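You operate a simulated robot arm through the tools that you are given. There is no shell and no other tool.

You run a simulated robot arm. Do the job below in one go: nothing can be reset, and whatever is moved stays where it is left.

Task
Power up the control desk, test its lamps and clear its old readings.
Fine: LAMPS once; ZERO for the small grey gauge, CLEAR for the runs display; pump on last.

Only the result counts: the job must be done as asked and must still hold three seconds after the hand-in. Knocking over, shifting, dropping, spilling or breaking anything else fails it.

Robot
A 7-joint arm with a fingered hand, fixed in place. Base frame: the origin is at the foot of the arm, x ahead of it, y to its left, z up; the work surface is at about z = 80. Units: cm, rad, N and s.
Its first joint turns from -2.601 to 2.601 rad. Payload 3.5 kg.
Tool frame: the origin (TCP) lies between the finger pads and is the grasp point; the fingertips stand 3 cm ahead of it; z points along the fingers, y is the line along which they close. Largest opening 10.4 cm; the body of the gripper starts 3.5 cm behind the TCP. The gripper is a hand of 4 fingers: y runs from the thumb to the fingers, the wrist lies at [-1.5, -11, -18.6] in the tool frame.
Orientation is told as [roll, pitch, yaw] about the base's x, y, z axes, in that order, counted from this pose: with the fingers straight down and the wrist toward the robot, the tool's x, y and z point along [0, 1, 0], [1, 0, 0] and [0, 0, -1] of the base frame.

Tools
- The arm moves only by the tool step_arm. Its argument "rows" is a list of rows, each a list of 6 numbers: the shift along the tool's x, y, z in cm, then the turn, a rotation vector about the tool's x, y, z in rad. In form: [[tx, ty, tz, rx, ry, rz], ...]. A call has 1 to 20 rows; each row shifts and turns the commanded pose from where the row before left it, along the tool's axes as they then stand. Each row takes 0.2 s and may step no farther than 5 cm and 0.15 rad from the row before; otherwise, the whole call is refused. A pose out of reach is approached as far as the arm can. The call stops where the force on the tool passes 40 N (or 10 N more than at its start, if that is more) or the arm is blocked; 0.2 s more then pass. In this call time passes only in rows, and 0.2 s behind the last. The reply holds the time, the measured pose of the TCP, the force on the tool along the base axes, the opening and the grip force, in the units named above and with some noise, with the torque about the TCP (base axes, N m) and any sound that the robot's microphone picked up.
- Cameras (640 x 400 px; columns grow to the right, rows downward): "scene" is fixed at [40.63, -65.29, 167.42]; the picture's right is [0.99, -0.14, 0.00], its down [-0.05, -0.36, -0.93] and it looks along [0.13, 0.92, -0.37] (base axes); focal length 373 px, centre (320, 200). "wrist" rides on the gripper at [6.1, -9.2, -13] in the tool frame; the picture's right is [-0.81, 0.28, -0.52], its down [-0.53, -0.71, 0.46] and it looks along [-0.24, 0.64, 0.72] (tool axes); focal length 275 px, centre (320, 200). There is no depth. A picture from a camera that has moved, and an enlarged one, comes with that camera's place and axes in the base frame and with its lens. The place of the scene camera against the robot may be out by one fixed shift of up to 1.2 cm in any direction.
- grab_frame(camera): a new picture of that camera. It takes no simulated time.
- raise_lower(by): slides the trunk up (or, below 0, down) by that many cm; the arm rides with it, the base frame stays. It gives what a move gives, with no picture.
- finger_targets(index, middle, ring, thumb_bend, thumb_turn): sets how far each is bent, from 0 (flat) to 100 (curled in); at 30 the hand is open as for a grip, at 70 the pads meet at the TCP. One left out holds its place. A second passes; each finger stops where it meets its share of the squeeze, and holds until it gets a number again. It is the only way to open and close the hand. It gives what a move gives, with no picture; readings hold the bend of each and the force on the fingers (four entries, about 0 where the hand has none), thumb and palm. thumb_turn goes from beside the hand (0) to across from the fingers (100), as for a grip.
- inspect(camera, box): a new picture of the part [left, top, right, bottom] of that camera's present view, enlarged. It takes no simulated time.
- close_job(): hands the job in; it is judged then, once.

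Places have to be worked out from the pictures, the camera data and where the tool is seen. Open the gripper and draw the arm clear of the work before you hand the job in, unless the task says otherwise.

The tools are called after "Request:" as name(argument=value, ...) on one line, values as JSON. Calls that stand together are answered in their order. step_arm: Moves the arm, as the interface text tells. Its arguments: {"type":"object","properties":{"rows":{"type":"array","items":{"type":"array","items":{"type":"number"}}}},"required":["rows"]} The other tools are called the same way: raise_lower (by) slides the trunk up or down; finger_targets (index, middle, ring, thumb_bend, thumb_turn) moves the fingers one by one; grab_frame (camera) takes a picture; inspect (camera, box) takes an enlarged picture of a part of a camera's view; close_job () hands the job in.

At the start:

```text
t: 0.0
ee_pos: [26.3, 58.6, 142.55]
tool_rot: [0.0, -0.001, 0.0]
force: [-0.3, -1.1, 0.3]
ft_torque: [-0.01, 0.04, 0.01]
gripper_width: 10.37
grasp_force: 0.0
shape: jaw
bend: [30.0, 30.0, 30.0, 30.0, 98.0]
finger forces: [0.1, 0.0, 0.0, 0.0, 0.1, 0.1]
trunk travel left (down, up): [-67.5, 3.5]
```

scene: 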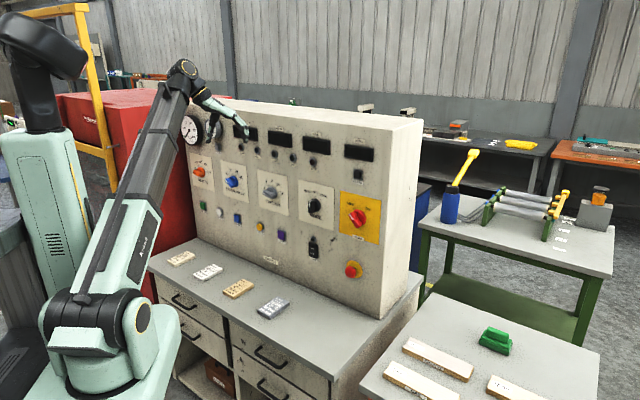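
wrist: 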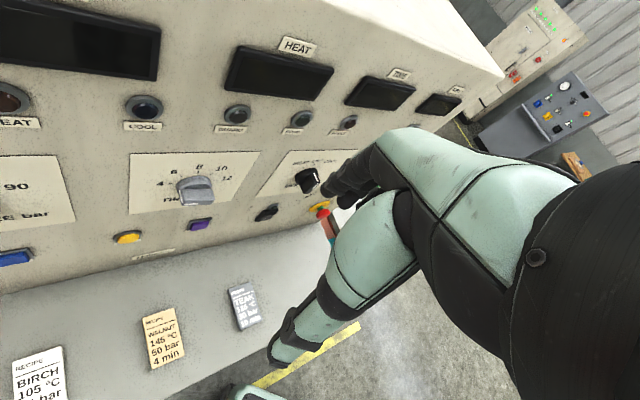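

I start by looking closely at the control desk panel with both cameras to read labels and locate the controls.

Request:
inspect(camera="scene", box=[170, 90, 300, 171])

Request:
inspect(camera="scene", box=[180, 170, 310, 251])

Request:
inspect(camera="scene", box=[290, 115, 420, 196])

Request:
inspect(camera="scene", box=[280, 200, 410, 281])

Request:
inspect(camera="wrist", box=[0, 0, 320, 200])

Request:
inspect(camera="wrist", box=[160, 0, 480, 200])

```text
4.92 times, centred on (235, 130) of scene
camera zoom: at [40.63, -65.29, 167.42], right [0.99, -0.14, 0.0], down [-0.05, -0.36, -0.93], along [0.13, 0.92, -0.37], focal length 1838 px, centre (738, 542)
```

zoom: 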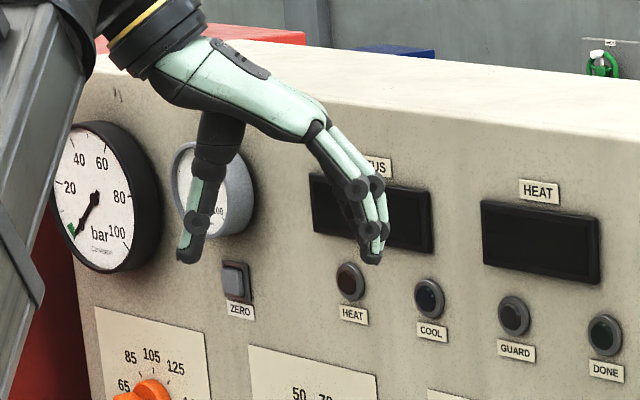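

```text
4.92 times, centred on (245, 210) of scene
camera zoom: at [40.63, -65.29, 167.42], right [0.99, -0.14, 0.0], down [-0.05, -0.36, -0.93], along [0.13, 0.92, -0.37], focal length 1838 px, centre (689, 148)
```

zoom: 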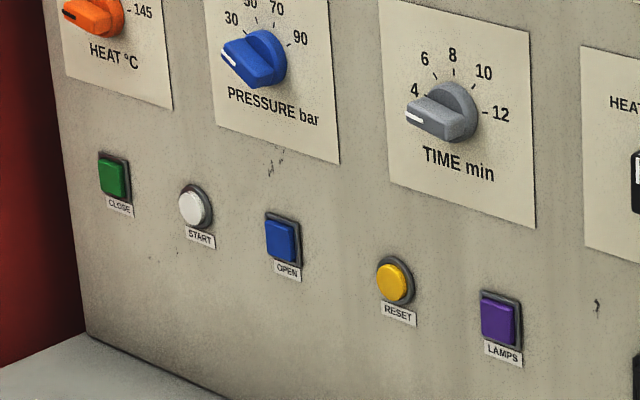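

```text
4.92 times, centred on (355, 156) of scene
camera zoom: at [40.63, -65.29, 167.42], right [0.99, -0.14, 0.0], down [-0.05, -0.36, -0.93], along [0.13, 0.92, -0.37], focal length 1838 px, centre (148, 419)
```

zoom: 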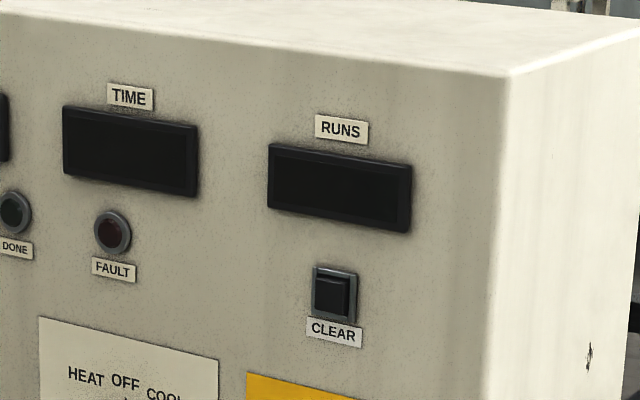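

```text
4.92 times, centred on (345, 240) of scene
camera zoom: at [40.63, -65.29, 167.42], right [0.99, -0.14, 0.0], down [-0.05, -0.36, -0.93], along [0.13, 0.92, -0.37], focal length 1838 px, centre (197, 1)
```

zoom: 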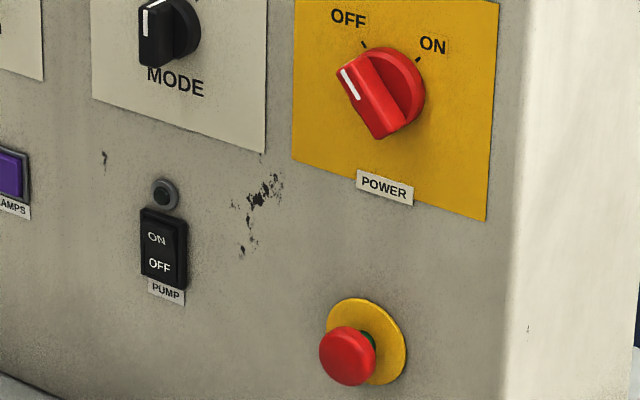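

```text
2.00 times, centred on (160, 100) of wrist
camera zoom: at [17.06, 64.73, 155.49], right [0.28, -0.81, 0.52], down [-0.71, -0.53, -0.46], along [0.64, -0.24, -0.72], focal length 551 px, centre (640, 400)
```

zoom: 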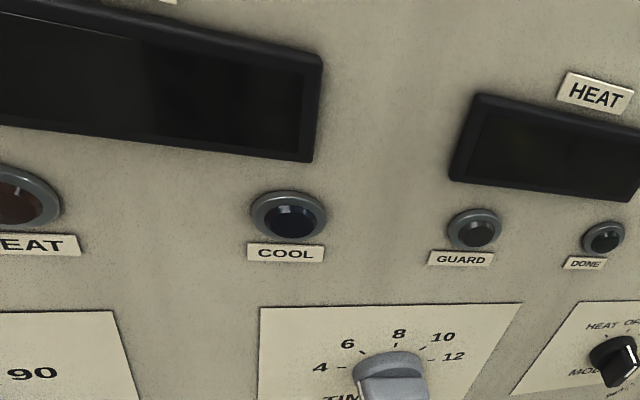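

```text
2.00 times, centred on (320, 100) of wrist
camera zoom: at [17.06, 64.73, 155.49], right [0.28, -0.81, 0.52], down [-0.71, -0.53, -0.46], along [0.64, -0.24, -0.72], focal length 551 px, centre (320, 400)
```

zoom: 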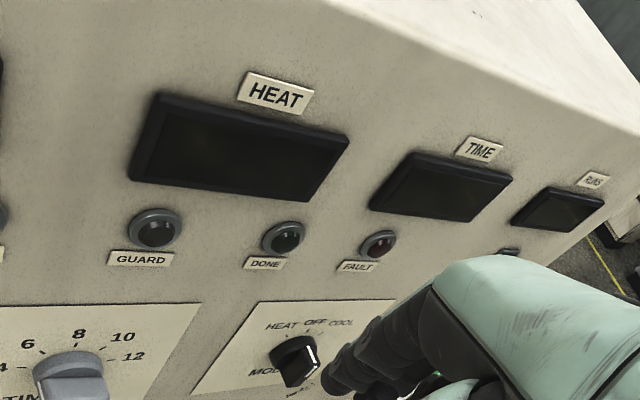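

The panel is unpowered. Triangulating the HEAT and RUNS labels from both cameras puts the panel face as a roughly vertical plane with normal about (-0.72, -0.70, 0), 79.6 cm from the base. I first yaw the hand square to the panel and slide along it, staying about 18 cm clear.

Request:
step_arm(rows=[[0, 0, 0, 0, 0, -0.128], [0, 0, 0, 0, 0, -0.128], [0, 0, 0, 0, 0, -0.128], [0, 0, 0, 0, 0, -0.128], [0, 0, 0, 0, 0, -0.128], [0, 0, 0, 0, 0, -0.128], [-4, 0, 0, 0, 0, 0], [-4, 0, 0, 0, 0, 0], [-4, 0, 0, 0, 0, 0], [-4, 0, 0, 0, 0, 0], [-2, 0, 0, 0, 0, 0]])

```text
t: 2.4
ee_pos: [39.17, 45.54, 142.49]
tool_rot: [0.0, -0.001, 0.769]
force: [-0.5, 0.6, 0.6]
ft_torque: [-0.01, -0.01, -0.01]
gripper_width: 10.34
grasp_force: 0.0
shape: jaw
bend: [30.0, 30.0, 30.0, 30.0, 98.0]
finger forces: [0.1, 0.0, 0.1, 0.0, 0.1, 0.0]
trunk travel left (down, up): [-67.5, 3.5]
```

The hand is squared up at (39.2, 45.5, 142.5). Now I look from both cameras at the finger layout and the panel.

Request:
grab_frame(camera="wrist")

Request:
grab_frame(camera="scene")

```text
taken
camera wrist: at [28.22, 43.6, 155.33], right [0.76, -0.39, 0.52], down [-0.14, -0.88, -0.46], along [0.63, 0.27, -0.72], focal length 275 px, centre (320, 200)
```

wrist: 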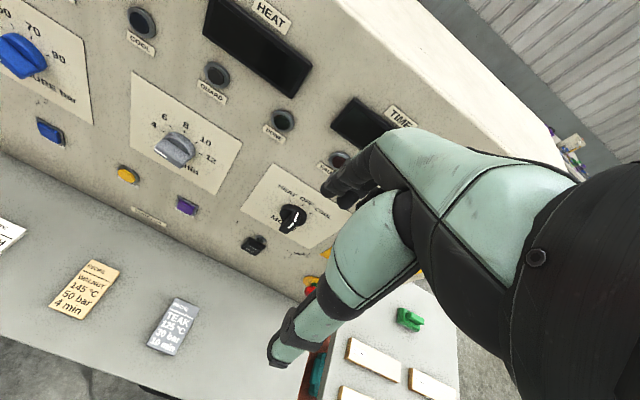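

```text
taken
```

scene: 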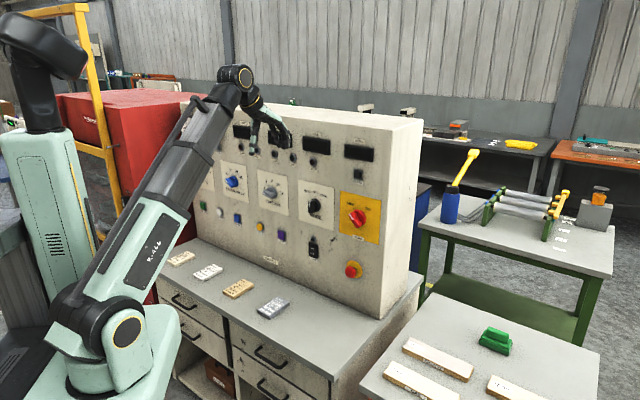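

The hand is clear of the panel by about 18 cm. I now pitch the hand halfway up so that the fingers begin to point at the panel, and check how the arm copes.

Request:
step_arm(rows=[[0, 0, 0, -0.143, 0, 0], [0, 0, 0, -0.143, 0, 0], [0, 0, 0, -0.143, 0, 0], [0, 0, 0, -0.143, 0, 0], [0, 0, 0, -0.143, 0, 0], [0, 0, 0, -0.143, 0, 0]])

Request:
grab_frame(camera="scene")

Request:
grab_frame(camera="wrist")

```text
t: 3.8
ee_pos: [38.85, 45.64, 142.5]
tool_rot: [0.0, -0.859, 0.768]
force: [-0.3, -0.2, -0.4]
ft_torque: [-0.02, 0.01, -0.01]
gripper_width: 10.37
grasp_force: 0.1
shape: jaw
bend: [30.0, 30.0, 30.0, 30.0, 98.0]
finger forces: [0.1, 0.0, 0.1, 0.0, 0.1, 0.0]
trunk travel left (down, up): [-67.5, 3.5]
```

```text
taken
```

scene: 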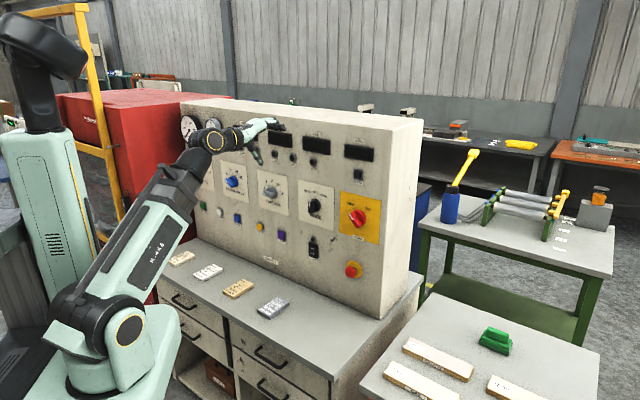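

```text
taken
camera wrist: at [23.1, 39.01, 144.0], right [0.41, -0.73, 0.55], down [0.28, -0.47, -0.84], along [0.87, 0.5, 0.02], focal length 275 px, centre (320, 200)
```

wrist: 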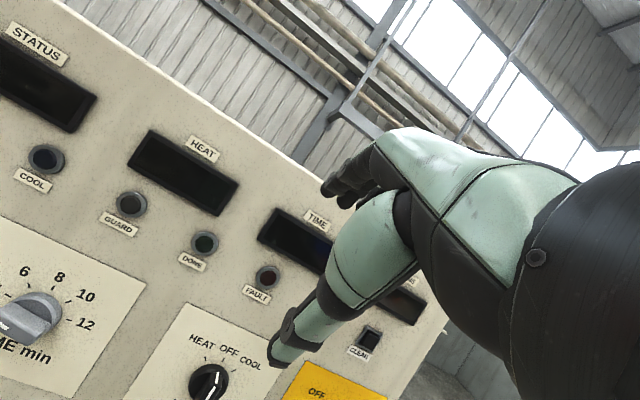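

Reach is fine. Now I form a pointing hand in free air (index straight, others curled) and look at where the index fingertip lies.

Request:
finger_targets(index=0, middle=100, ring=100, thumb_bend=60, thumb_turn=30)

Request:
grab_frame(camera="wrist")

Request:
inspect(camera="scene", box=[180, 90, 310, 171])

```text
t: 4.8
ee_pos: [38.89, 45.65, 142.39]
tool_rot: [0.0, -0.859, 0.768]
force: [-0.4, 1.0, 1.2]
ft_torque: [0.0, -0.03, -0.01]
gripper_width: 11.45
grasp_force: 0.0
shape: fingers
bend: [0.0, 100.0, 100.0, 60.0, 30.0]
finger forces: [0.0, 0.0, 0.1, 0.0, 0.0, 0.0]
trunk travel left (down, up): [-67.5, 3.5]
```

```text
taken
camera wrist: at [23.12, 39.02, 144.02], right [0.41, -0.73, 0.55], down [0.28, -0.47, -0.84], along [0.87, 0.5, 0.01], focal length 275 px, centre (320, 200)
```

wrist: 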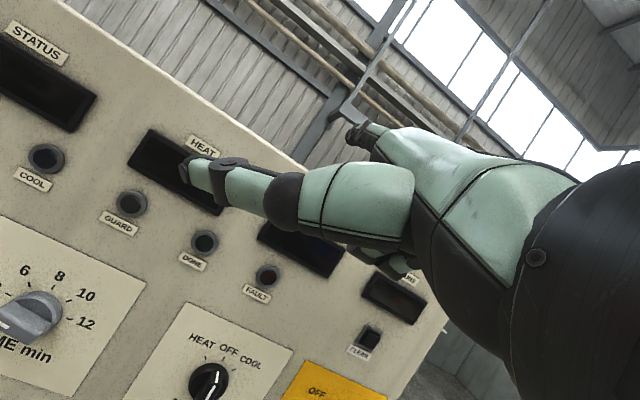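

```text
4.92 times, centred on (245, 130) of scene
camera zoom: at [40.63, -65.29, 167.42], right [0.99, -0.14, 0.0], down [-0.05, -0.36, -0.93], along [0.13, 0.92, -0.37], focal length 1838 px, centre (689, 542)
```

zoom: 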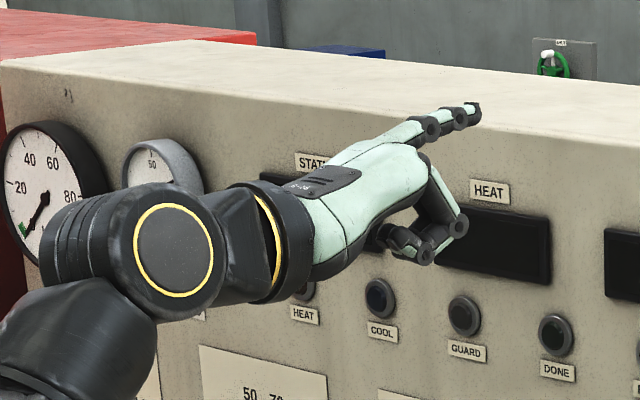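

The straight index points about 54° off the tool z axis (roughly along the palm), with its tip near tool (1.2, 11, 0.5). I lower the pitch so that the index points nearly square at the panel and move to a viewing spot facing the right half of it, still 13+ cm clear.

Request:
step_arm(rows=[[0, 0, 0, 0.133, 0, 0], [0, 0, 0, 0.133, 0, 0], [0, 0, 0, 0.133, 0, 0], [-2, -2.3, 3.3, 0, 0, 0], [-2, -2.3, 3.3, 0, 0, 0], [-2, -2.3, 3.3, 0, 0, 0], [-2, -2.3, 3.3, 0, 0, 0], [-2, -2.3, 3.3, 0, 0, 0]])

Request:
grab_frame(camera="wrist")

Request:
grab_frame(camera="scene")

```text
t: 6.6
ee_pos: [45.69, 37.6, 123.45]
tool_rot: [0.001, -0.454, 0.769]
force: [0.2, -0.5, -0.4]
ft_torque: [0.0, 0.01, 0.01]
gripper_width: 11.39
grasp_force: 0.0
shape: fingers
bend: [0.0, 100.0, 100.0, 60.0, 30.0]
finger forces: [0.0, 0.1, 0.1, 0.0, 0.0, 0.0]
out of reach, approached as far as the arm can: row 8
trunk travel left (down, up): [-67.5, 3.5]
```

```text
taken
camera wrist: at [31.34, 32.31, 131.05], right [0.58, -0.57, 0.59], down [0.05, -0.69, -0.72], along [0.81, 0.45, -0.37], focal length 275 px, centre (320, 200)
```

wrist: 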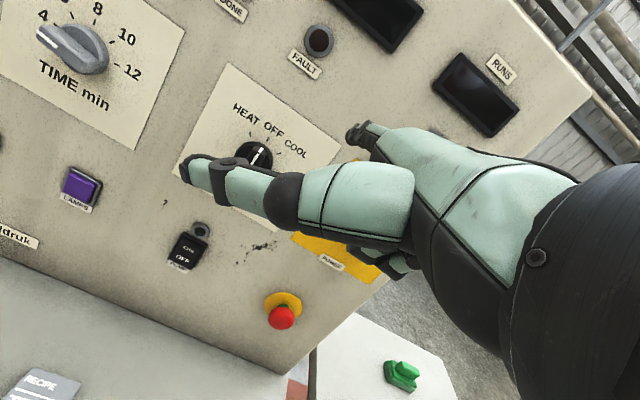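

```text
taken
```

scene: 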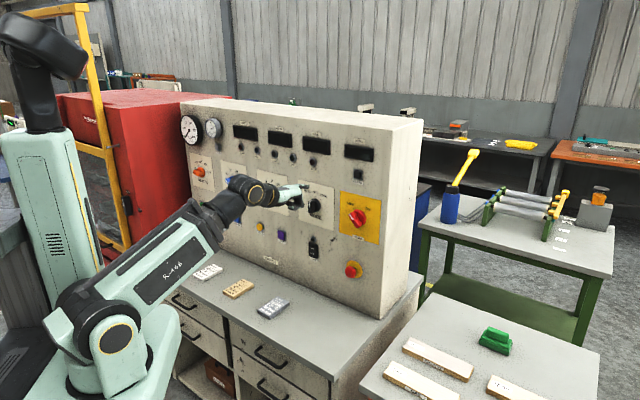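

The wrist view shows LAMPS, PUMP, E-stop and MODE. The thumb is hiding POWER, so I tuck it across the curled fingers and look again.

Request:
finger_targets(thumb_bend=55, thumb_turn=98)

Request:
grab_frame(camera="wrist")

Request:
inspect(camera="scene", box=[220, 150, 400, 262])

```text
t: 7.6
ee_pos: [45.73, 37.65, 123.41]
tool_rot: [0.0, -0.456, 0.767]
force: [-0.3, -0.6, 0.2]
ft_torque: [0.01, 0.04, -0.01]
gripper_width: 11.24
grasp_force: 0.0
shape: fingers
bend: [0.0, 100.0, 100.0, 55.0, 99.0]
finger forces: [0.0, 0.0, 0.0, 0.0, 0.0, 0.1]
trunk travel left (down, up): [-67.5, 3.5]
```

```text
taken
camera wrist: at [31.29, 32.32, 131.08], right [0.58, -0.57, 0.59], down [0.05, -0.69, -0.72], along [0.81, 0.45, -0.37], focal length 275 px, centre (320, 200)
```

wrist: 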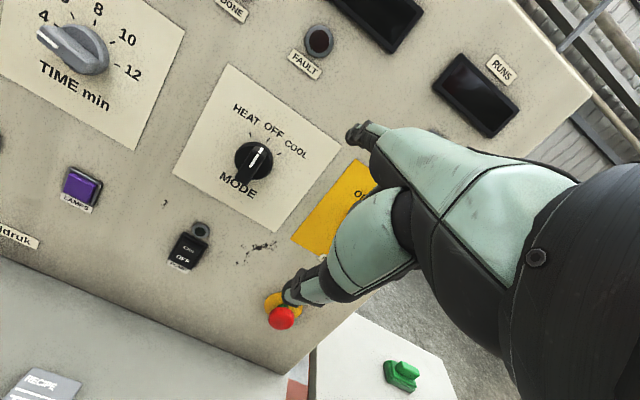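

```text
3.56 times, centred on (310, 206) of scene
camera zoom: at [40.63, -65.29, 167.42], right [0.99, -0.14, 0.0], down [-0.05, -0.36, -0.93], along [0.13, 0.92, -0.37], focal length 1327 px, centre (356, 179)
```

zoom: 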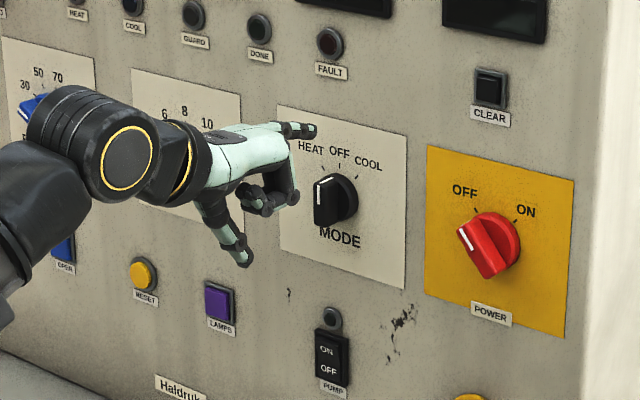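

The hand points cleanly and the thumb is out of the way. I zoom on the POWER switch and E-stop to judge the bar's size, angle and depth before touching it.

Request:
inspect(camera="scene", box=[334, 190, 382, 220])

Request:
inspect(camera="scene", box=[336, 200, 384, 230])

Request:
inspect(camera="scene", box=[332, 252, 380, 282])

Request:
inspect(camera="scene", box=[292, 228, 340, 258])

```text
13.33 times, centred on (358, 205) of scene
camera zoom: at [40.63, -65.29, 167.42], right [0.99, -0.14, 0.0], down [-0.05, -0.36, -0.93], along [0.13, 0.92, -0.37], focal length 4977 px, centre (-187, 133)
```

zoom: 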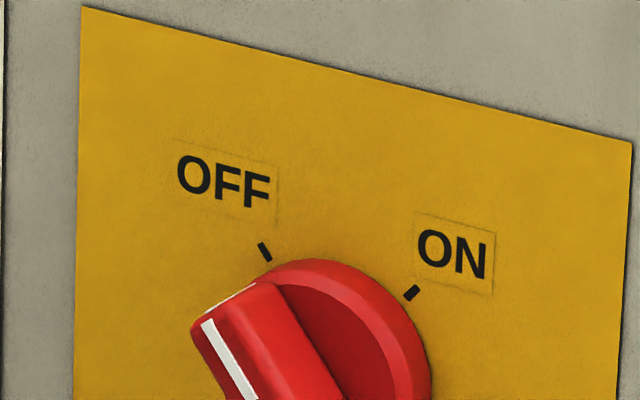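

```text
13.33 times, centred on (360, 215) of scene
camera zoom: at [40.63, -65.29, 167.42], right [0.99, -0.14, 0.0], down [-0.05, -0.36, -0.93], along [0.13, 0.92, -0.37], focal length 4977 px, centre (-213, 0)
```

zoom: 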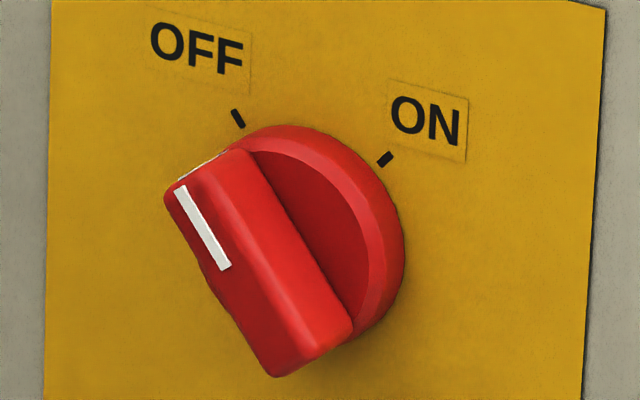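

```text
13.33 times, centred on (356, 267) of scene
camera zoom: at [40.63, -65.29, 167.42], right [0.99, -0.14, 0.0], down [-0.05, -0.36, -0.93], along [0.13, 0.92, -0.37], focal length 4977 px, centre (-160, -693)
```

zoom: 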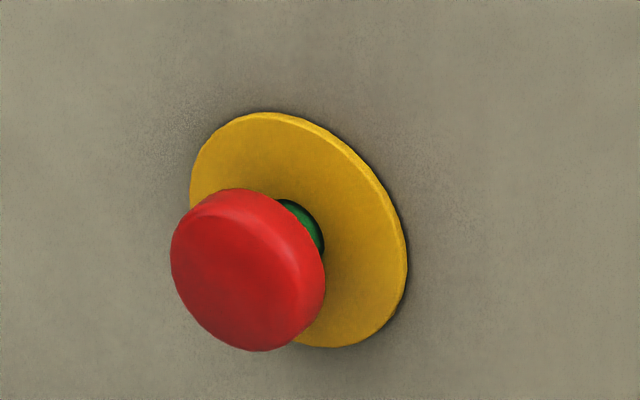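

```text
13.33 times, centred on (316, 243) of scene
camera zoom: at [40.63, -65.29, 167.42], right [0.99, -0.14, 0.0], down [-0.05, -0.36, -0.93], along [0.13, 0.92, -0.37], focal length 4977 px, centre (373, -373)
```

zoom: 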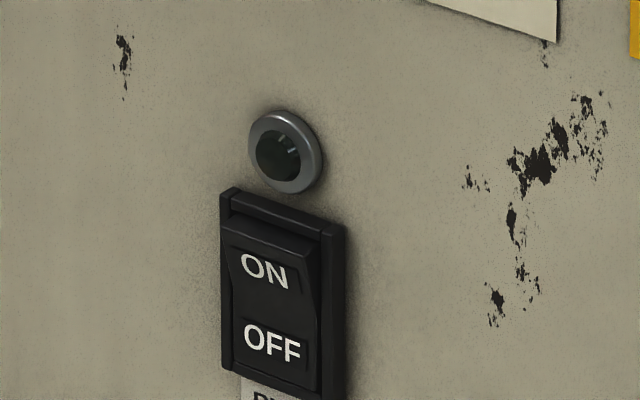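

E-stop is out (green collar visible), the rocker is OFF, and the POWER bar sits about 45° left with ticks at ±45°, so a 90° clockwise turn is needed. I move the index tip to the blank area left of the POWER plate, about 6 cm off the panel.

Request:
step_arm(rows=[[-1.5, -0.22, 2.2, 0, 0, 0], [-1.5, -0.22, 2.2, 0, 0, 0], [-1.5, -0.22, 2.2, 0, 0, 0], [-1.5, -0.22, 2.2, 0, 0, 0], [-1.5, -0.22, 2.2, 0, 0, 0]])

Request:
grab_frame(camera="wrist")

Request:
inspect(camera="scene", box=[250, 150, 410, 250])

```text
t: 8.8
ee_pos: [53.62, 35.03, 113.05]
tool_rot: [-0.001, -0.461, 0.767]
force: [0.7, -0.6, 0.8]
ft_torque: [-0.01, -0.03, 0.04]
gripper_width: 11.26
grasp_force: 0.0
shape: fingers
bend: [0.0, 100.0, 100.0, 55.0, 99.0]
finger forces: [0.0, 0.0, 0.1, 0.1, 0.1, 0.0]
trunk travel left (down, up): [-67.5, 3.5]
```

```text
taken
camera wrist: at [39.29, 29.72, 120.71], right [0.58, -0.57, 0.59], down [0.05, -0.69, -0.72], along [0.82, 0.45, -0.36], focal length 275 px, centre (320, 200)
```

wrist: 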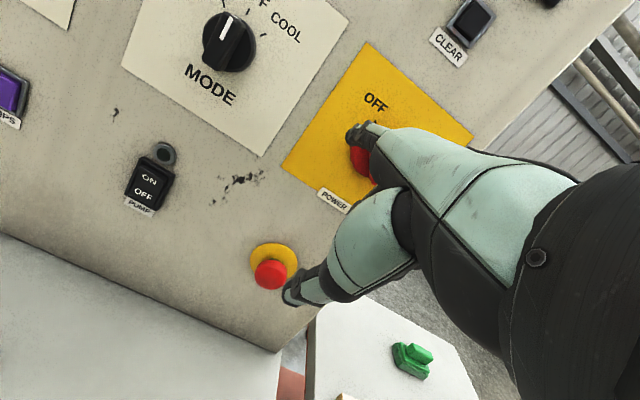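

```text
4.00 times, centred on (330, 200) of scene
camera zoom: at [40.63, -65.29, 167.42], right [0.99, -0.14, 0.0], down [-0.05, -0.36, -0.93], along [0.13, 0.92, -0.37], focal length 1493 px, centre (280, 200)
```

zoom: 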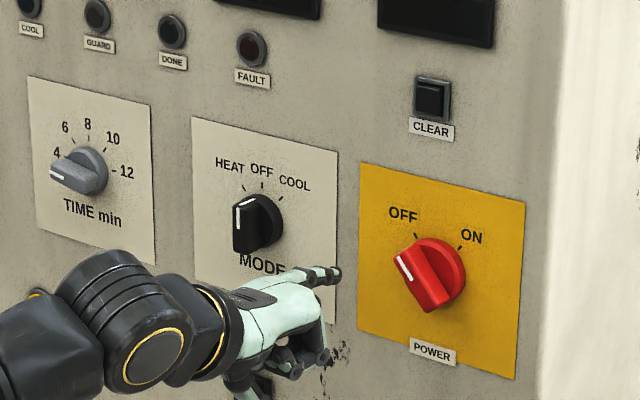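

The tip is about 6 cm off the plate, left of the switch, whose axis I now place at e≈15.6, z≈117.4. I advance 4 cm straight toward the plate and check the view.

Request:
step_arm(rows=[[0, 0.896, 0.445, 0, 0, 0], [0, 0.896, 0.445, 0, 0, 0], [0, 0.896, 0.445, 0, 0, 0], [0, 0.896, 0.445, 0, 0, 0]])

Request:
grab_frame(camera="wrist")

Request:
inspect(camera="scene", box=[310, 180, 406, 240])

Request:
inspect(camera="wrist", box=[290, 80, 418, 160])

```text
t: 9.8
ee_pos: [56.33, 37.84, 113.14]
tool_rot: [0.001, -0.459, 0.769]
force: [0.7, -0.3, 0.8]
ft_torque: [0.01, 0.03, 0.01]
gripper_width: 11.26
grasp_force: 0.1
shape: fingers
bend: [0.0, 100.0, 100.0, 55.0, 99.0]
finger forces: [0.0, 0.0, 0.0, 0.1, 0.1, 0.0]
trunk travel left (down, up): [-67.5, 3.5]
```

```text
taken
camera wrist: at [41.91, 32.44, 120.72], right [0.58, -0.57, 0.59], down [0.05, -0.69, -0.72], along [0.82, 0.45, -0.36], focal length 275 px, centre (320, 200)
```

wrist: 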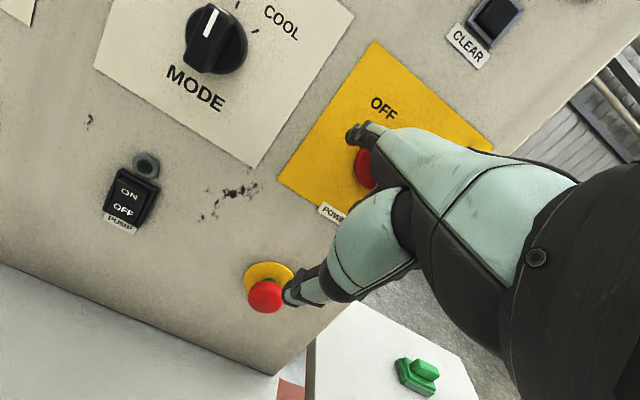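

```text
6.67 times, centred on (358, 210) of scene
camera zoom: at [40.63, -65.29, 167.42], right [0.99, -0.14, 0.0], down [-0.05, -0.36, -0.93], along [0.13, 0.92, -0.37], focal length 2489 px, centre (67, 133)
```

zoom: 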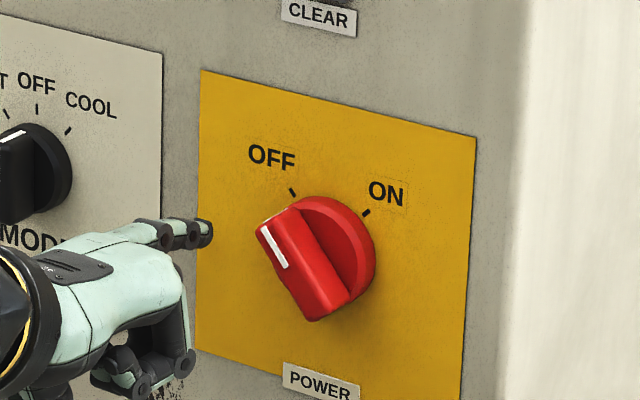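

```text
5.00 times, centred on (354, 120) of wrist
camera zoom: at [41.91, 32.44, 120.72], right [0.58, -0.57, 0.59], down [0.05, -0.69, -0.72], along [0.82, 0.45, -0.36], focal length 1376 px, centre (150, 600)
```

zoom: 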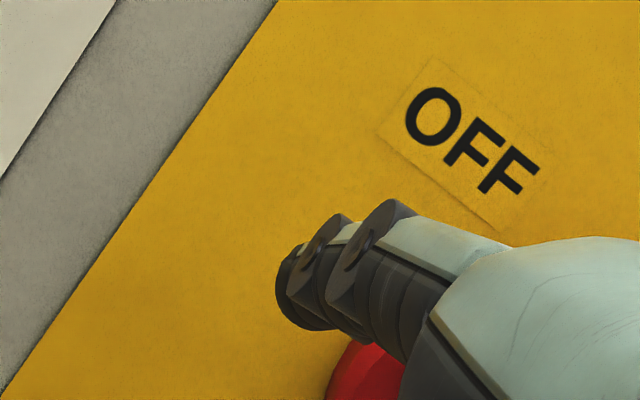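

The tip is about 2 cm from the plate by my estimate. I creep forward in small steps to touch the plate lightly and calibrate its depth.

Request:
step_arm(rows=[[0, 0.269, 0.134, 0, 0, 0], [0, 0.269, 0.134, 0, 0, 0], [0, 0.269, 0.134, 0, 0, 0], [0, 0.269, 0.134, 0, 0, 0]])

```text
t: 10.8
ee_pos: [57.09, 38.89, 113.11]
tool_rot: [-0.001, -0.46, 0.768]
force: [0.3, -0.2, -0.1]
ft_torque: [-0.01, 0.0, 0.02]
gripper_width: 11.26
grasp_force: 0.2
shape: fingers
bend: [0.0, 100.0, 100.0, 55.0, 99.0]
finger forces: [0.0, 0.0, 0.0, 0.0, 0.0, 0.1]
trunk travel left (down, up): [-67.5, 3.5]
```

No contact yet at d≈68.1 for the TCP; I continue creeping.

Request:
step_arm(rows=[[0, 0.269, 0.134, 0, 0, 0], [0, 0.269, 0.134, 0, 0, 0], [0, 0.179, 0.089, 0, 0, 0]])

Request:
inspect(camera="wrist", box=[290, 80, 418, 160])

Request:
inspect(camera="scene", box=[320, 190, 384, 230])

```text
t: 11.6
ee_pos: [57.78, 39.54, 113.36]
tool_rot: [-0.001, -0.46, 0.767]
force: [-0.3, 0.5, 0.4]
ft_torque: [-0.01, -0.01, -0.01]
gripper_width: 11.24
grasp_force: 0.1
shape: fingers
bend: [0.0, 100.0, 100.0, 55.0, 99.0]
finger forces: [0.1, 0.1, 0.0, 0.0, 0.0, 0.1]
trunk travel left (down, up): [-67.5, 3.5]
```

```text
5.00 times, centred on (354, 120) of wrist
camera zoom: at [43.3, 34.14, 120.88], right [0.58, -0.57, 0.59], down [0.06, -0.69, -0.72], along [0.82, 0.45, -0.36], focal length 1376 px, centre (150, 600)
```

zoom: 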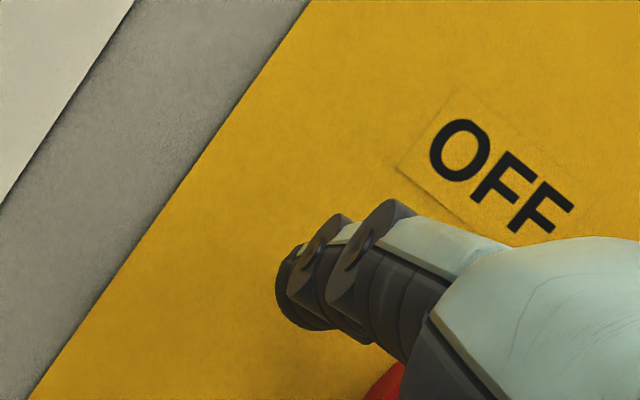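

```text
10.00 times, centred on (352, 210) of scene
camera zoom: at [40.63, -65.29, 167.42], right [0.99, -0.14, 0.0], down [-0.05, -0.36, -0.93], along [0.13, 0.92, -0.37], focal length 3733 px, centre (0, 100)
```

zoom: 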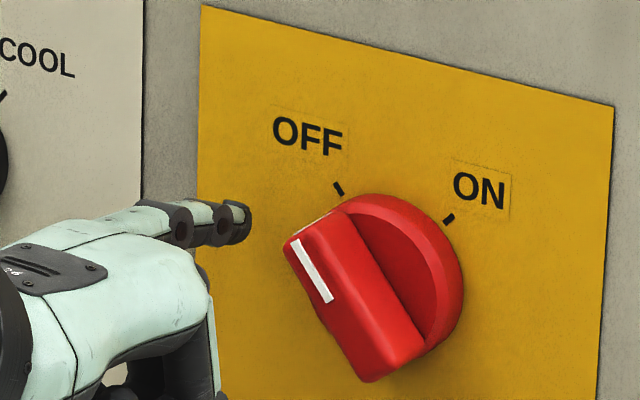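

Still no contact with TCP at d≈69.0. I creep another centimetre, watching the force.

Request:
step_arm(rows=[[0, 0.224, 0.111, 0, 0, 0], [0, 0.224, 0.111, 0, 0, 0], [0, 0.224, 0.111, 0, 0, 0]])

```text
t: 12.4
ee_pos: [58.24, 39.89, 113.25]
tool_rot: [0.0, -0.458, 0.766]
force: [0.4, -0.2, 0.0]
ft_torque: [-0.02, -0.04, -0.01]
gripper_width: 11.25
grasp_force: 0.1
shape: fingers
bend: [0.0, 100.0, 100.0, 55.0, 99.0]
finger forces: [0.0, 0.0, 0.1, 0.0, 0.1, 0.0]
trunk travel left (down, up): [-67.5, 3.5]
```

No contact at d≈69.6; I keep creeping in 0.25 cm steps.

Request:
step_arm(rows=[[0, 0.224, 0.111, 0, 0, 0], [0, 0.224, 0.111, 0, 0, 0], [0, 0.224, 0.111, 0, 0, 0]])

Request:
inspect(camera="wrist", box=[290, 80, 418, 160])

Request:
inspect(camera="scene", box=[320, 190, 384, 230])

```text
t: 13.2
ee_pos: [58.59, 40.12, 113.33]
tool_rot: [0.001, -0.461, 0.767]
force: [-9.9, -9.2, 1.2]
ft_torque: [0.57, -0.6, 0.15]
gripper_width: 11.18
grasp_force: 6.3
shape: fingers
bend: [0.0, 100.0, 100.0, 55.0, 99.0]
finger forces: [13.0, 0.0, 0.1, 0.1, 0.0, 0.1]
trunk travel left (down, up): [-67.5, 3.5]
```

```text
5.00 times, centred on (354, 120) of wrist
camera zoom: at [44.23, 34.85, 120.97], right [0.57, -0.57, 0.59], down [0.06, -0.69, -0.72], along [0.82, 0.45, -0.36], focal length 1376 px, centre (150, 600)
```

zoom: 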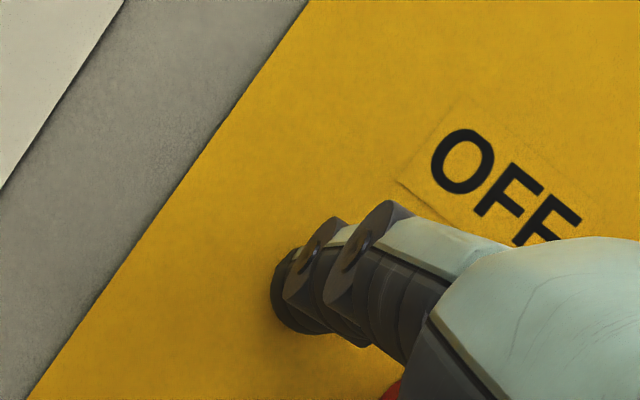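

```text
10.00 times, centred on (352, 210) of scene
camera zoom: at [40.63, -65.29, 167.42], right [0.99, -0.14, 0.0], down [-0.05, -0.36, -0.93], along [0.13, 0.92, -0.37], focal length 3733 px, centre (0, 100)
```

zoom: 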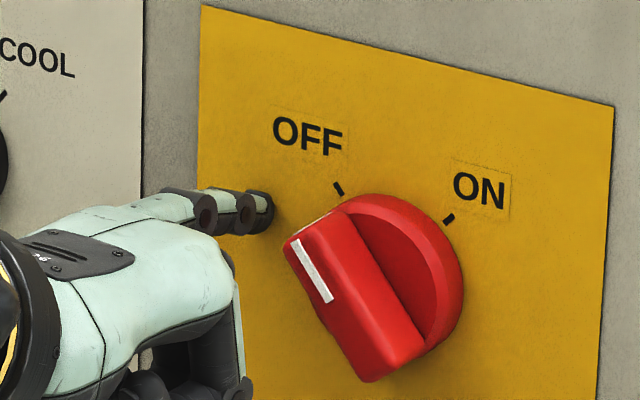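

Contact: 13 N along the panel normal with the TCP at d≈70.0, so fingertip on plate means d≈69.95. I back off about 1.45 cm (so the tip overlaps the bar but clears the disc) and shift to just lower-left of the bar's upper end.

Request:
step_arm(rows=[[0, -0.85, -0.42, 0, 0, 0], [0, -0.85, -0.42, 0, 0, 0], [-0.95, -0.355, 0.717, 0, 0, 0], [-0.95, -0.355, 0.717, 0, 0, 0]])

Request:
inspect(camera="scene", box=[320, 190, 384, 230])

Request:
inspect(camera="wrist", box=[290, 80, 418, 160])

```text
t: 14.2
ee_pos: [58.81, 37.87, 111.64]
tool_rot: [0.001, -0.46, 0.769]
force: [-0.3, -0.2, 0.3]
ft_torque: [0.0, 0.0, 0.0]
gripper_width: 11.26
grasp_force: 0.1
shape: fingers
bend: [0.0, 100.0, 100.0, 55.0, 99.0]
finger forces: [0.1, 0.1, 0.0, 0.0, 0.0, 0.0]
trunk travel left (down, up): [-67.5, 3.5]
```

```text
10.00 times, centred on (352, 210) of scene
camera zoom: at [40.63, -65.29, 167.42], right [0.99, -0.14, 0.0], down [-0.05, -0.36, -0.93], along [0.13, 0.92, -0.37], focal length 3733 px, centre (0, 100)
```

zoom: 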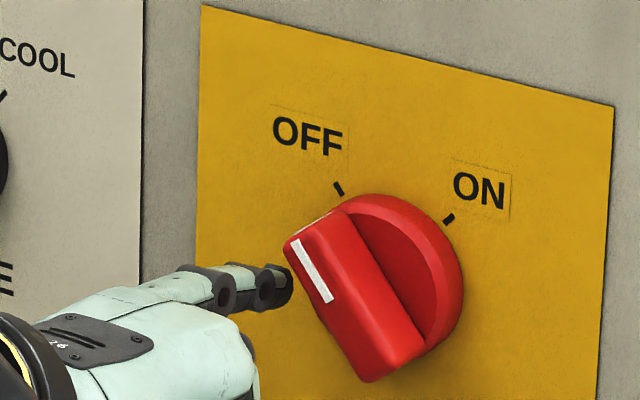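

```text
5.00 times, centred on (354, 120) of wrist
camera zoom: at [44.4, 32.44, 119.28], right [0.58, -0.57, 0.59], down [0.05, -0.69, -0.72], along [0.82, 0.45, -0.36], focal length 1376 px, centre (150, 600)
```

zoom: 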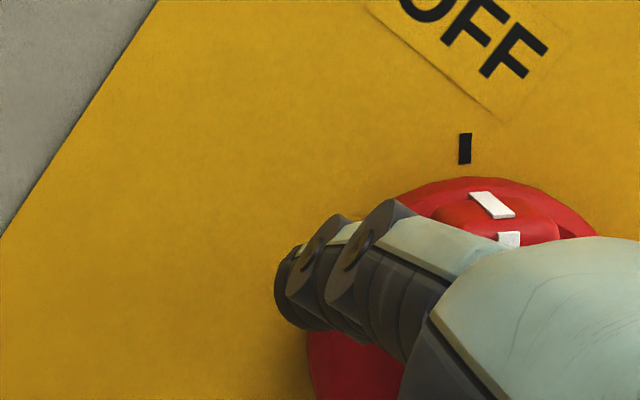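

The wrist view shows the fingertip left of the bar with the knob disc just to the right. I begin the push: up-right into the bar, then start the arc, and check force.

Request:
step_arm(rows=[[-0.5, 0.222, -0.448, 0, 0, 0], [-0.46, 0.222, -0.448, 0, 0, 0], [-0.08, 0.28, -0.564, 0, 0, 0], [-0.25, 0.262, -0.529, 0, 0, 0]])

Request:
inspect(camera="scene", box=[320, 190, 384, 230])

Request:
inspect(camera="wrist", box=[290, 80, 418, 160])

```text
t: 15.2
ee_pos: [59.53, 36.76, 113.95]
tool_rot: [0.001, -0.459, 0.766]
force: [0.1, 0.3, -0.2]
ft_torque: [-0.01, 0.02, 0.03]
gripper_width: 11.21
grasp_force: 0.8
shape: fingers
bend: [0.0, 100.0, 100.0, 55.0, 99.0]
finger forces: [0.5, 0.0, 0.0, 0.1, 0.1, 0.0]
trunk travel left (down, up): [-67.5, 3.5]
```

```text
10.00 times, centred on (352, 210) of scene
camera zoom: at [40.63, -65.29, 167.42], right [0.99, -0.14, 0.0], down [-0.05, -0.36, -0.93], along [0.13, 0.92, -0.37], focal length 3733 px, centre (0, 100)
```

zoom: 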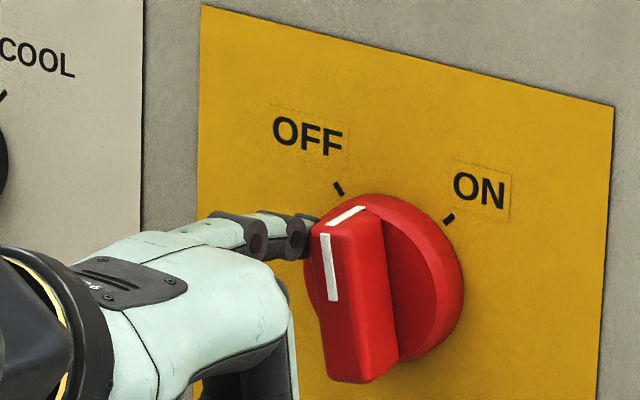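

```text
5.00 times, centred on (354, 120) of wrist
camera zoom: at [45.18, 31.41, 121.55], right [0.58, -0.57, 0.59], down [0.05, -0.69, -0.72], along [0.82, 0.45, -0.36], focal length 1376 px, centre (150, 600)
```

zoom: 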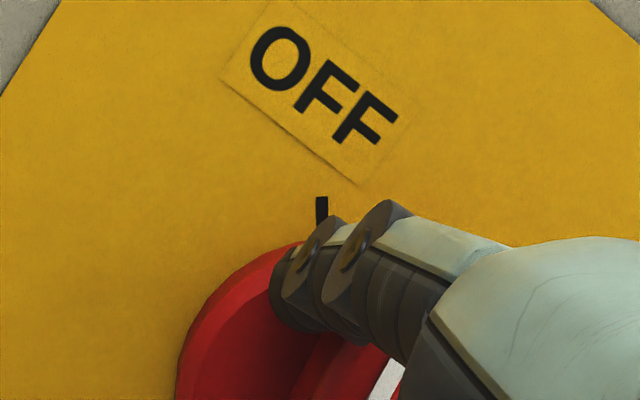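

The knob is turning with almost no resistance, now about 12° left of vertical. I continue along the arc toward ON.

Request:
step_arm(rows=[[-0.38, 0.226, -0.457, 0, 0, 0], [-0.51, 0.169, -0.34, 0, 0, 0], [-0.59, 0.111, -0.224, 0, 0, 0], [-0.63, 0.036, -0.072, 0, 0, 0]])

Request:
inspect(camera="scene", box=[320, 190, 384, 230])

Request:
grab_frame(camera="wrist")

```text
t: 16.2
ee_pos: [61.01, 35.35, 115.12]
tool_rot: [0.0, -0.459, 0.767]
force: [0.3, -0.1, 0.2]
ft_torque: [0.0, 0.01, -0.04]
gripper_width: 11.25
grasp_force: 0.2
shape: fingers
bend: [0.0, 100.0, 100.0, 55.0, 99.0]
finger forces: [0.0, 0.0, 0.0, 0.0, 0.0, 0.0]
trunk travel left (down, up): [-67.5, 3.5]
```

```text
10.00 times, centred on (352, 210) of scene
camera zoom: at [40.63, -65.29, 167.42], right [0.99, -0.14, 0.0], down [-0.05, -0.36, -0.93], along [0.13, 0.92, -0.37], focal length 3733 px, centre (0, 100)
```

zoom: 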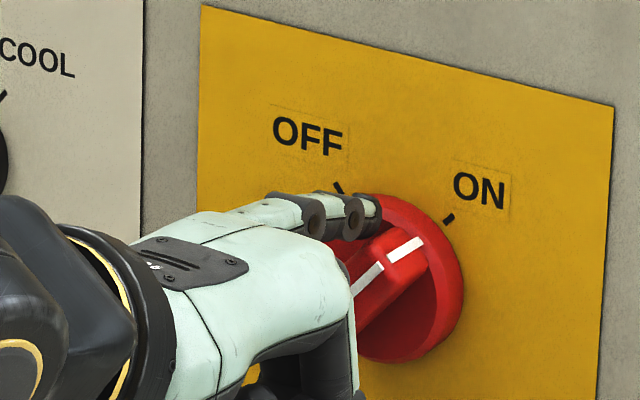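

```text
taken
camera wrist: at [46.66, 29.94, 122.73], right [0.58, -0.57, 0.59], down [0.06, -0.69, -0.72], along [0.82, 0.45, -0.36], focal length 275 px, centre (320, 200)
```

wrist: 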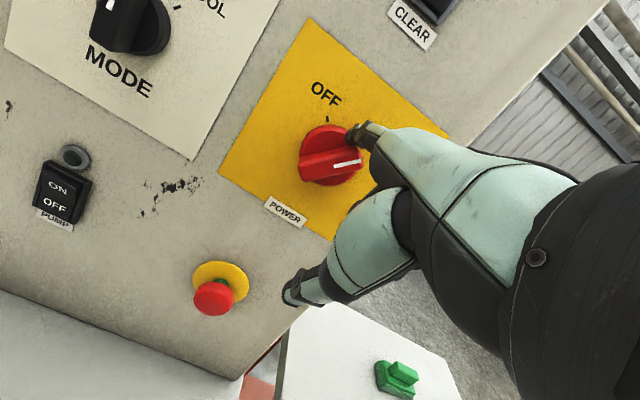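

The bar now points at ON with no residual force. I withdraw straight back 6 cm and look at the whole desk to confirm it has powered up.

Request:
step_arm(rows=[[0, -0.896, -0.445, 0, 0, 0], [0, -1.79, -0.89, 0, 0, 0], [0, -2.69, -1.33, 0, 0, 0]])

Request:
grab_frame(camera="scene")

Request:
inspect(camera="scene", box=[170, 100, 298, 180])

Request:
inspect(camera="scene", box=[290, 120, 402, 190])

Request:
inspect(camera="scene", box=[290, 190, 402, 260])

```text
t: 17.0
ee_pos: [56.82, 31.21, 115.02]
tool_rot: [0.0, -0.459, 0.769]
force: [0.1, -0.8, 0.6]
ft_torque: [0.02, 0.03, 0.04]
gripper_width: 11.25
grasp_force: 0.1
shape: fingers
bend: [0.0, 100.0, 100.0, 55.0, 99.0]
finger forces: [0.1, 0.0, 0.1, 0.0, 0.0, 0.0]
trunk travel left (down, up): [-67.5, 3.5]
```

```text
taken
```

scene: 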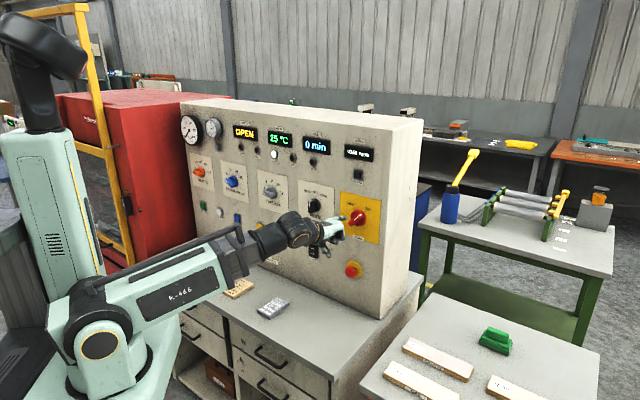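

```text
5.00 times, centred on (234, 140) of scene
camera zoom: at [40.63, -65.29, 167.42], right [0.99, -0.14, 0.0], down [-0.05, -0.36, -0.93], along [0.13, 0.92, -0.37], focal length 1866 px, centre (750, 500)
```

zoom: 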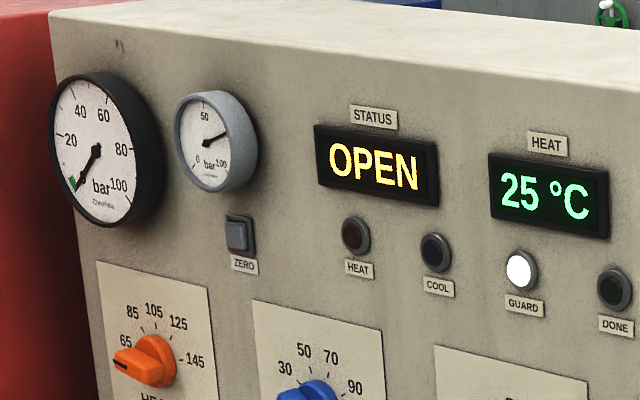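

```text
5.71 times, centred on (346, 155) of scene
camera zoom: at [40.63, -65.29, 167.42], right [0.99, -0.14, 0.0], down [-0.05, -0.36, -0.93], along [0.13, 0.92, -0.37], focal length 2133 px, centre (171, 457)
```

zoom: 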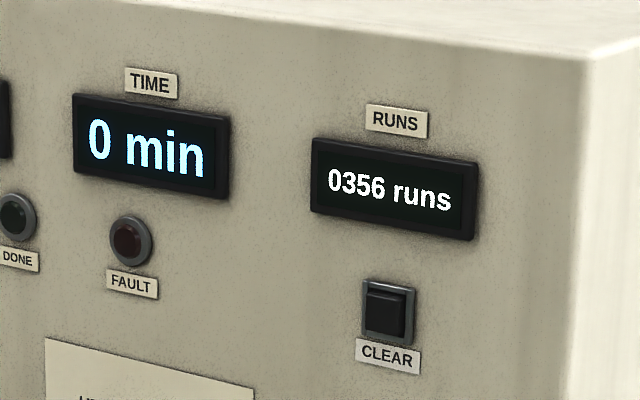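

```text
5.71 times, centred on (346, 225) of scene
camera zoom: at [40.63, -65.29, 167.42], right [0.99, -0.14, 0.0], down [-0.05, -0.36, -0.93], along [0.13, 0.92, -0.37], focal length 2133 px, centre (171, 57)
```

zoom: 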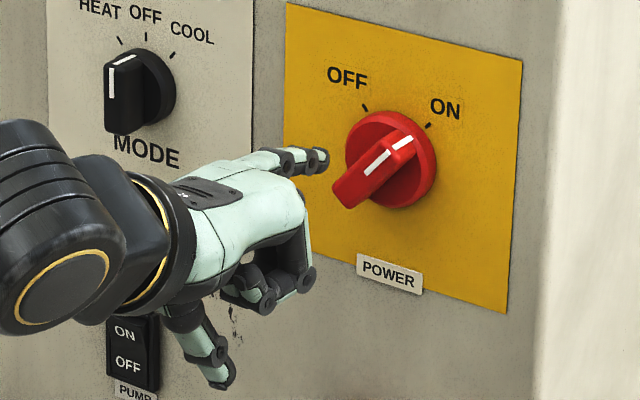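

Power is on: displays show OPEN, 25 °C, 0 min, 0356 runs, and the grey gauge reads about 70. I slide the hand left along the panel at about 6 cm clearance toward LAMPS (e≈-19.7, z≈99).

Request:
step_arm(rows=[[0, 1.25, 0.62, 0, 0, 0], [4, 0, 0, 0, 0, 0], [4.5, 0, 0, 0, 0, 0], [4.5, 0, 0, 0, 0, 0], [4.5, 0, 0, 0, 0, 0], [4.5, 0, 0, 0, 0, 0], [4.5, 0, 0, 0, 0, 0], [4.5, 0, 0, 0, 0, 0], [4.4, 0, 0, 0, 0, 0]])

Request:
grab_frame(camera="scene")

Request:
grab_frame(camera="wrist")

```text
t: 19.0
ee_pos: [33.48, 57.69, 115.16]
tool_rot: [0.002, -0.459, 0.767]
force: [0.1, 0.4, 0.0]
ft_torque: [0.0, -0.02, 0.01]
gripper_width: 11.26
grasp_force: 0.0
shape: fingers
bend: [0.0, 100.0, 100.0, 55.0, 99.0]
finger forces: [0.1, 0.1, 0.0, 0.0, 0.0, 0.0]
trunk travel left (down, up): [-67.5, 3.5]
```

```text
taken
```

scene: 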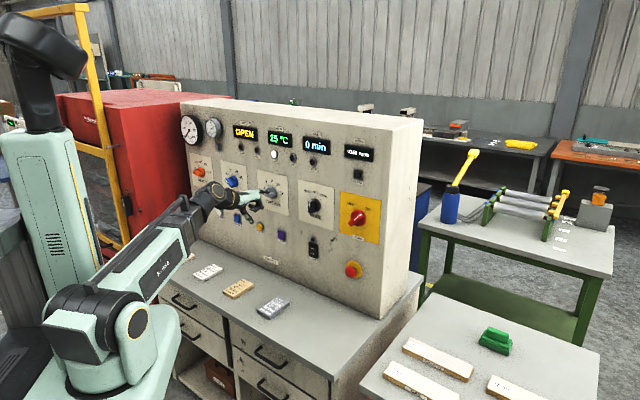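

```text
taken
camera wrist: at [19.09, 52.36, 122.74], right [0.57, -0.57, 0.59], down [0.05, -0.69, -0.72], along [0.82, 0.45, -0.36], focal length 275 px, centre (320, 200)
```

wrist: 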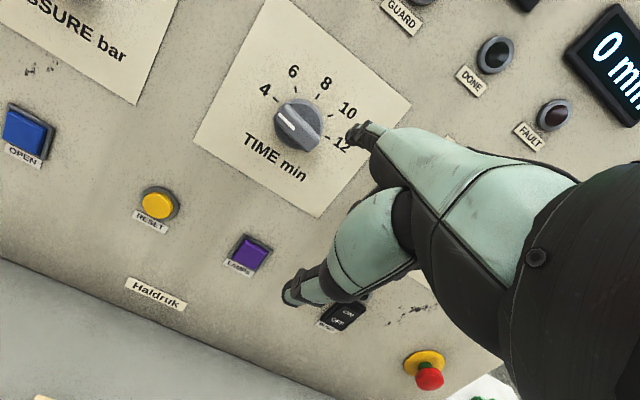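

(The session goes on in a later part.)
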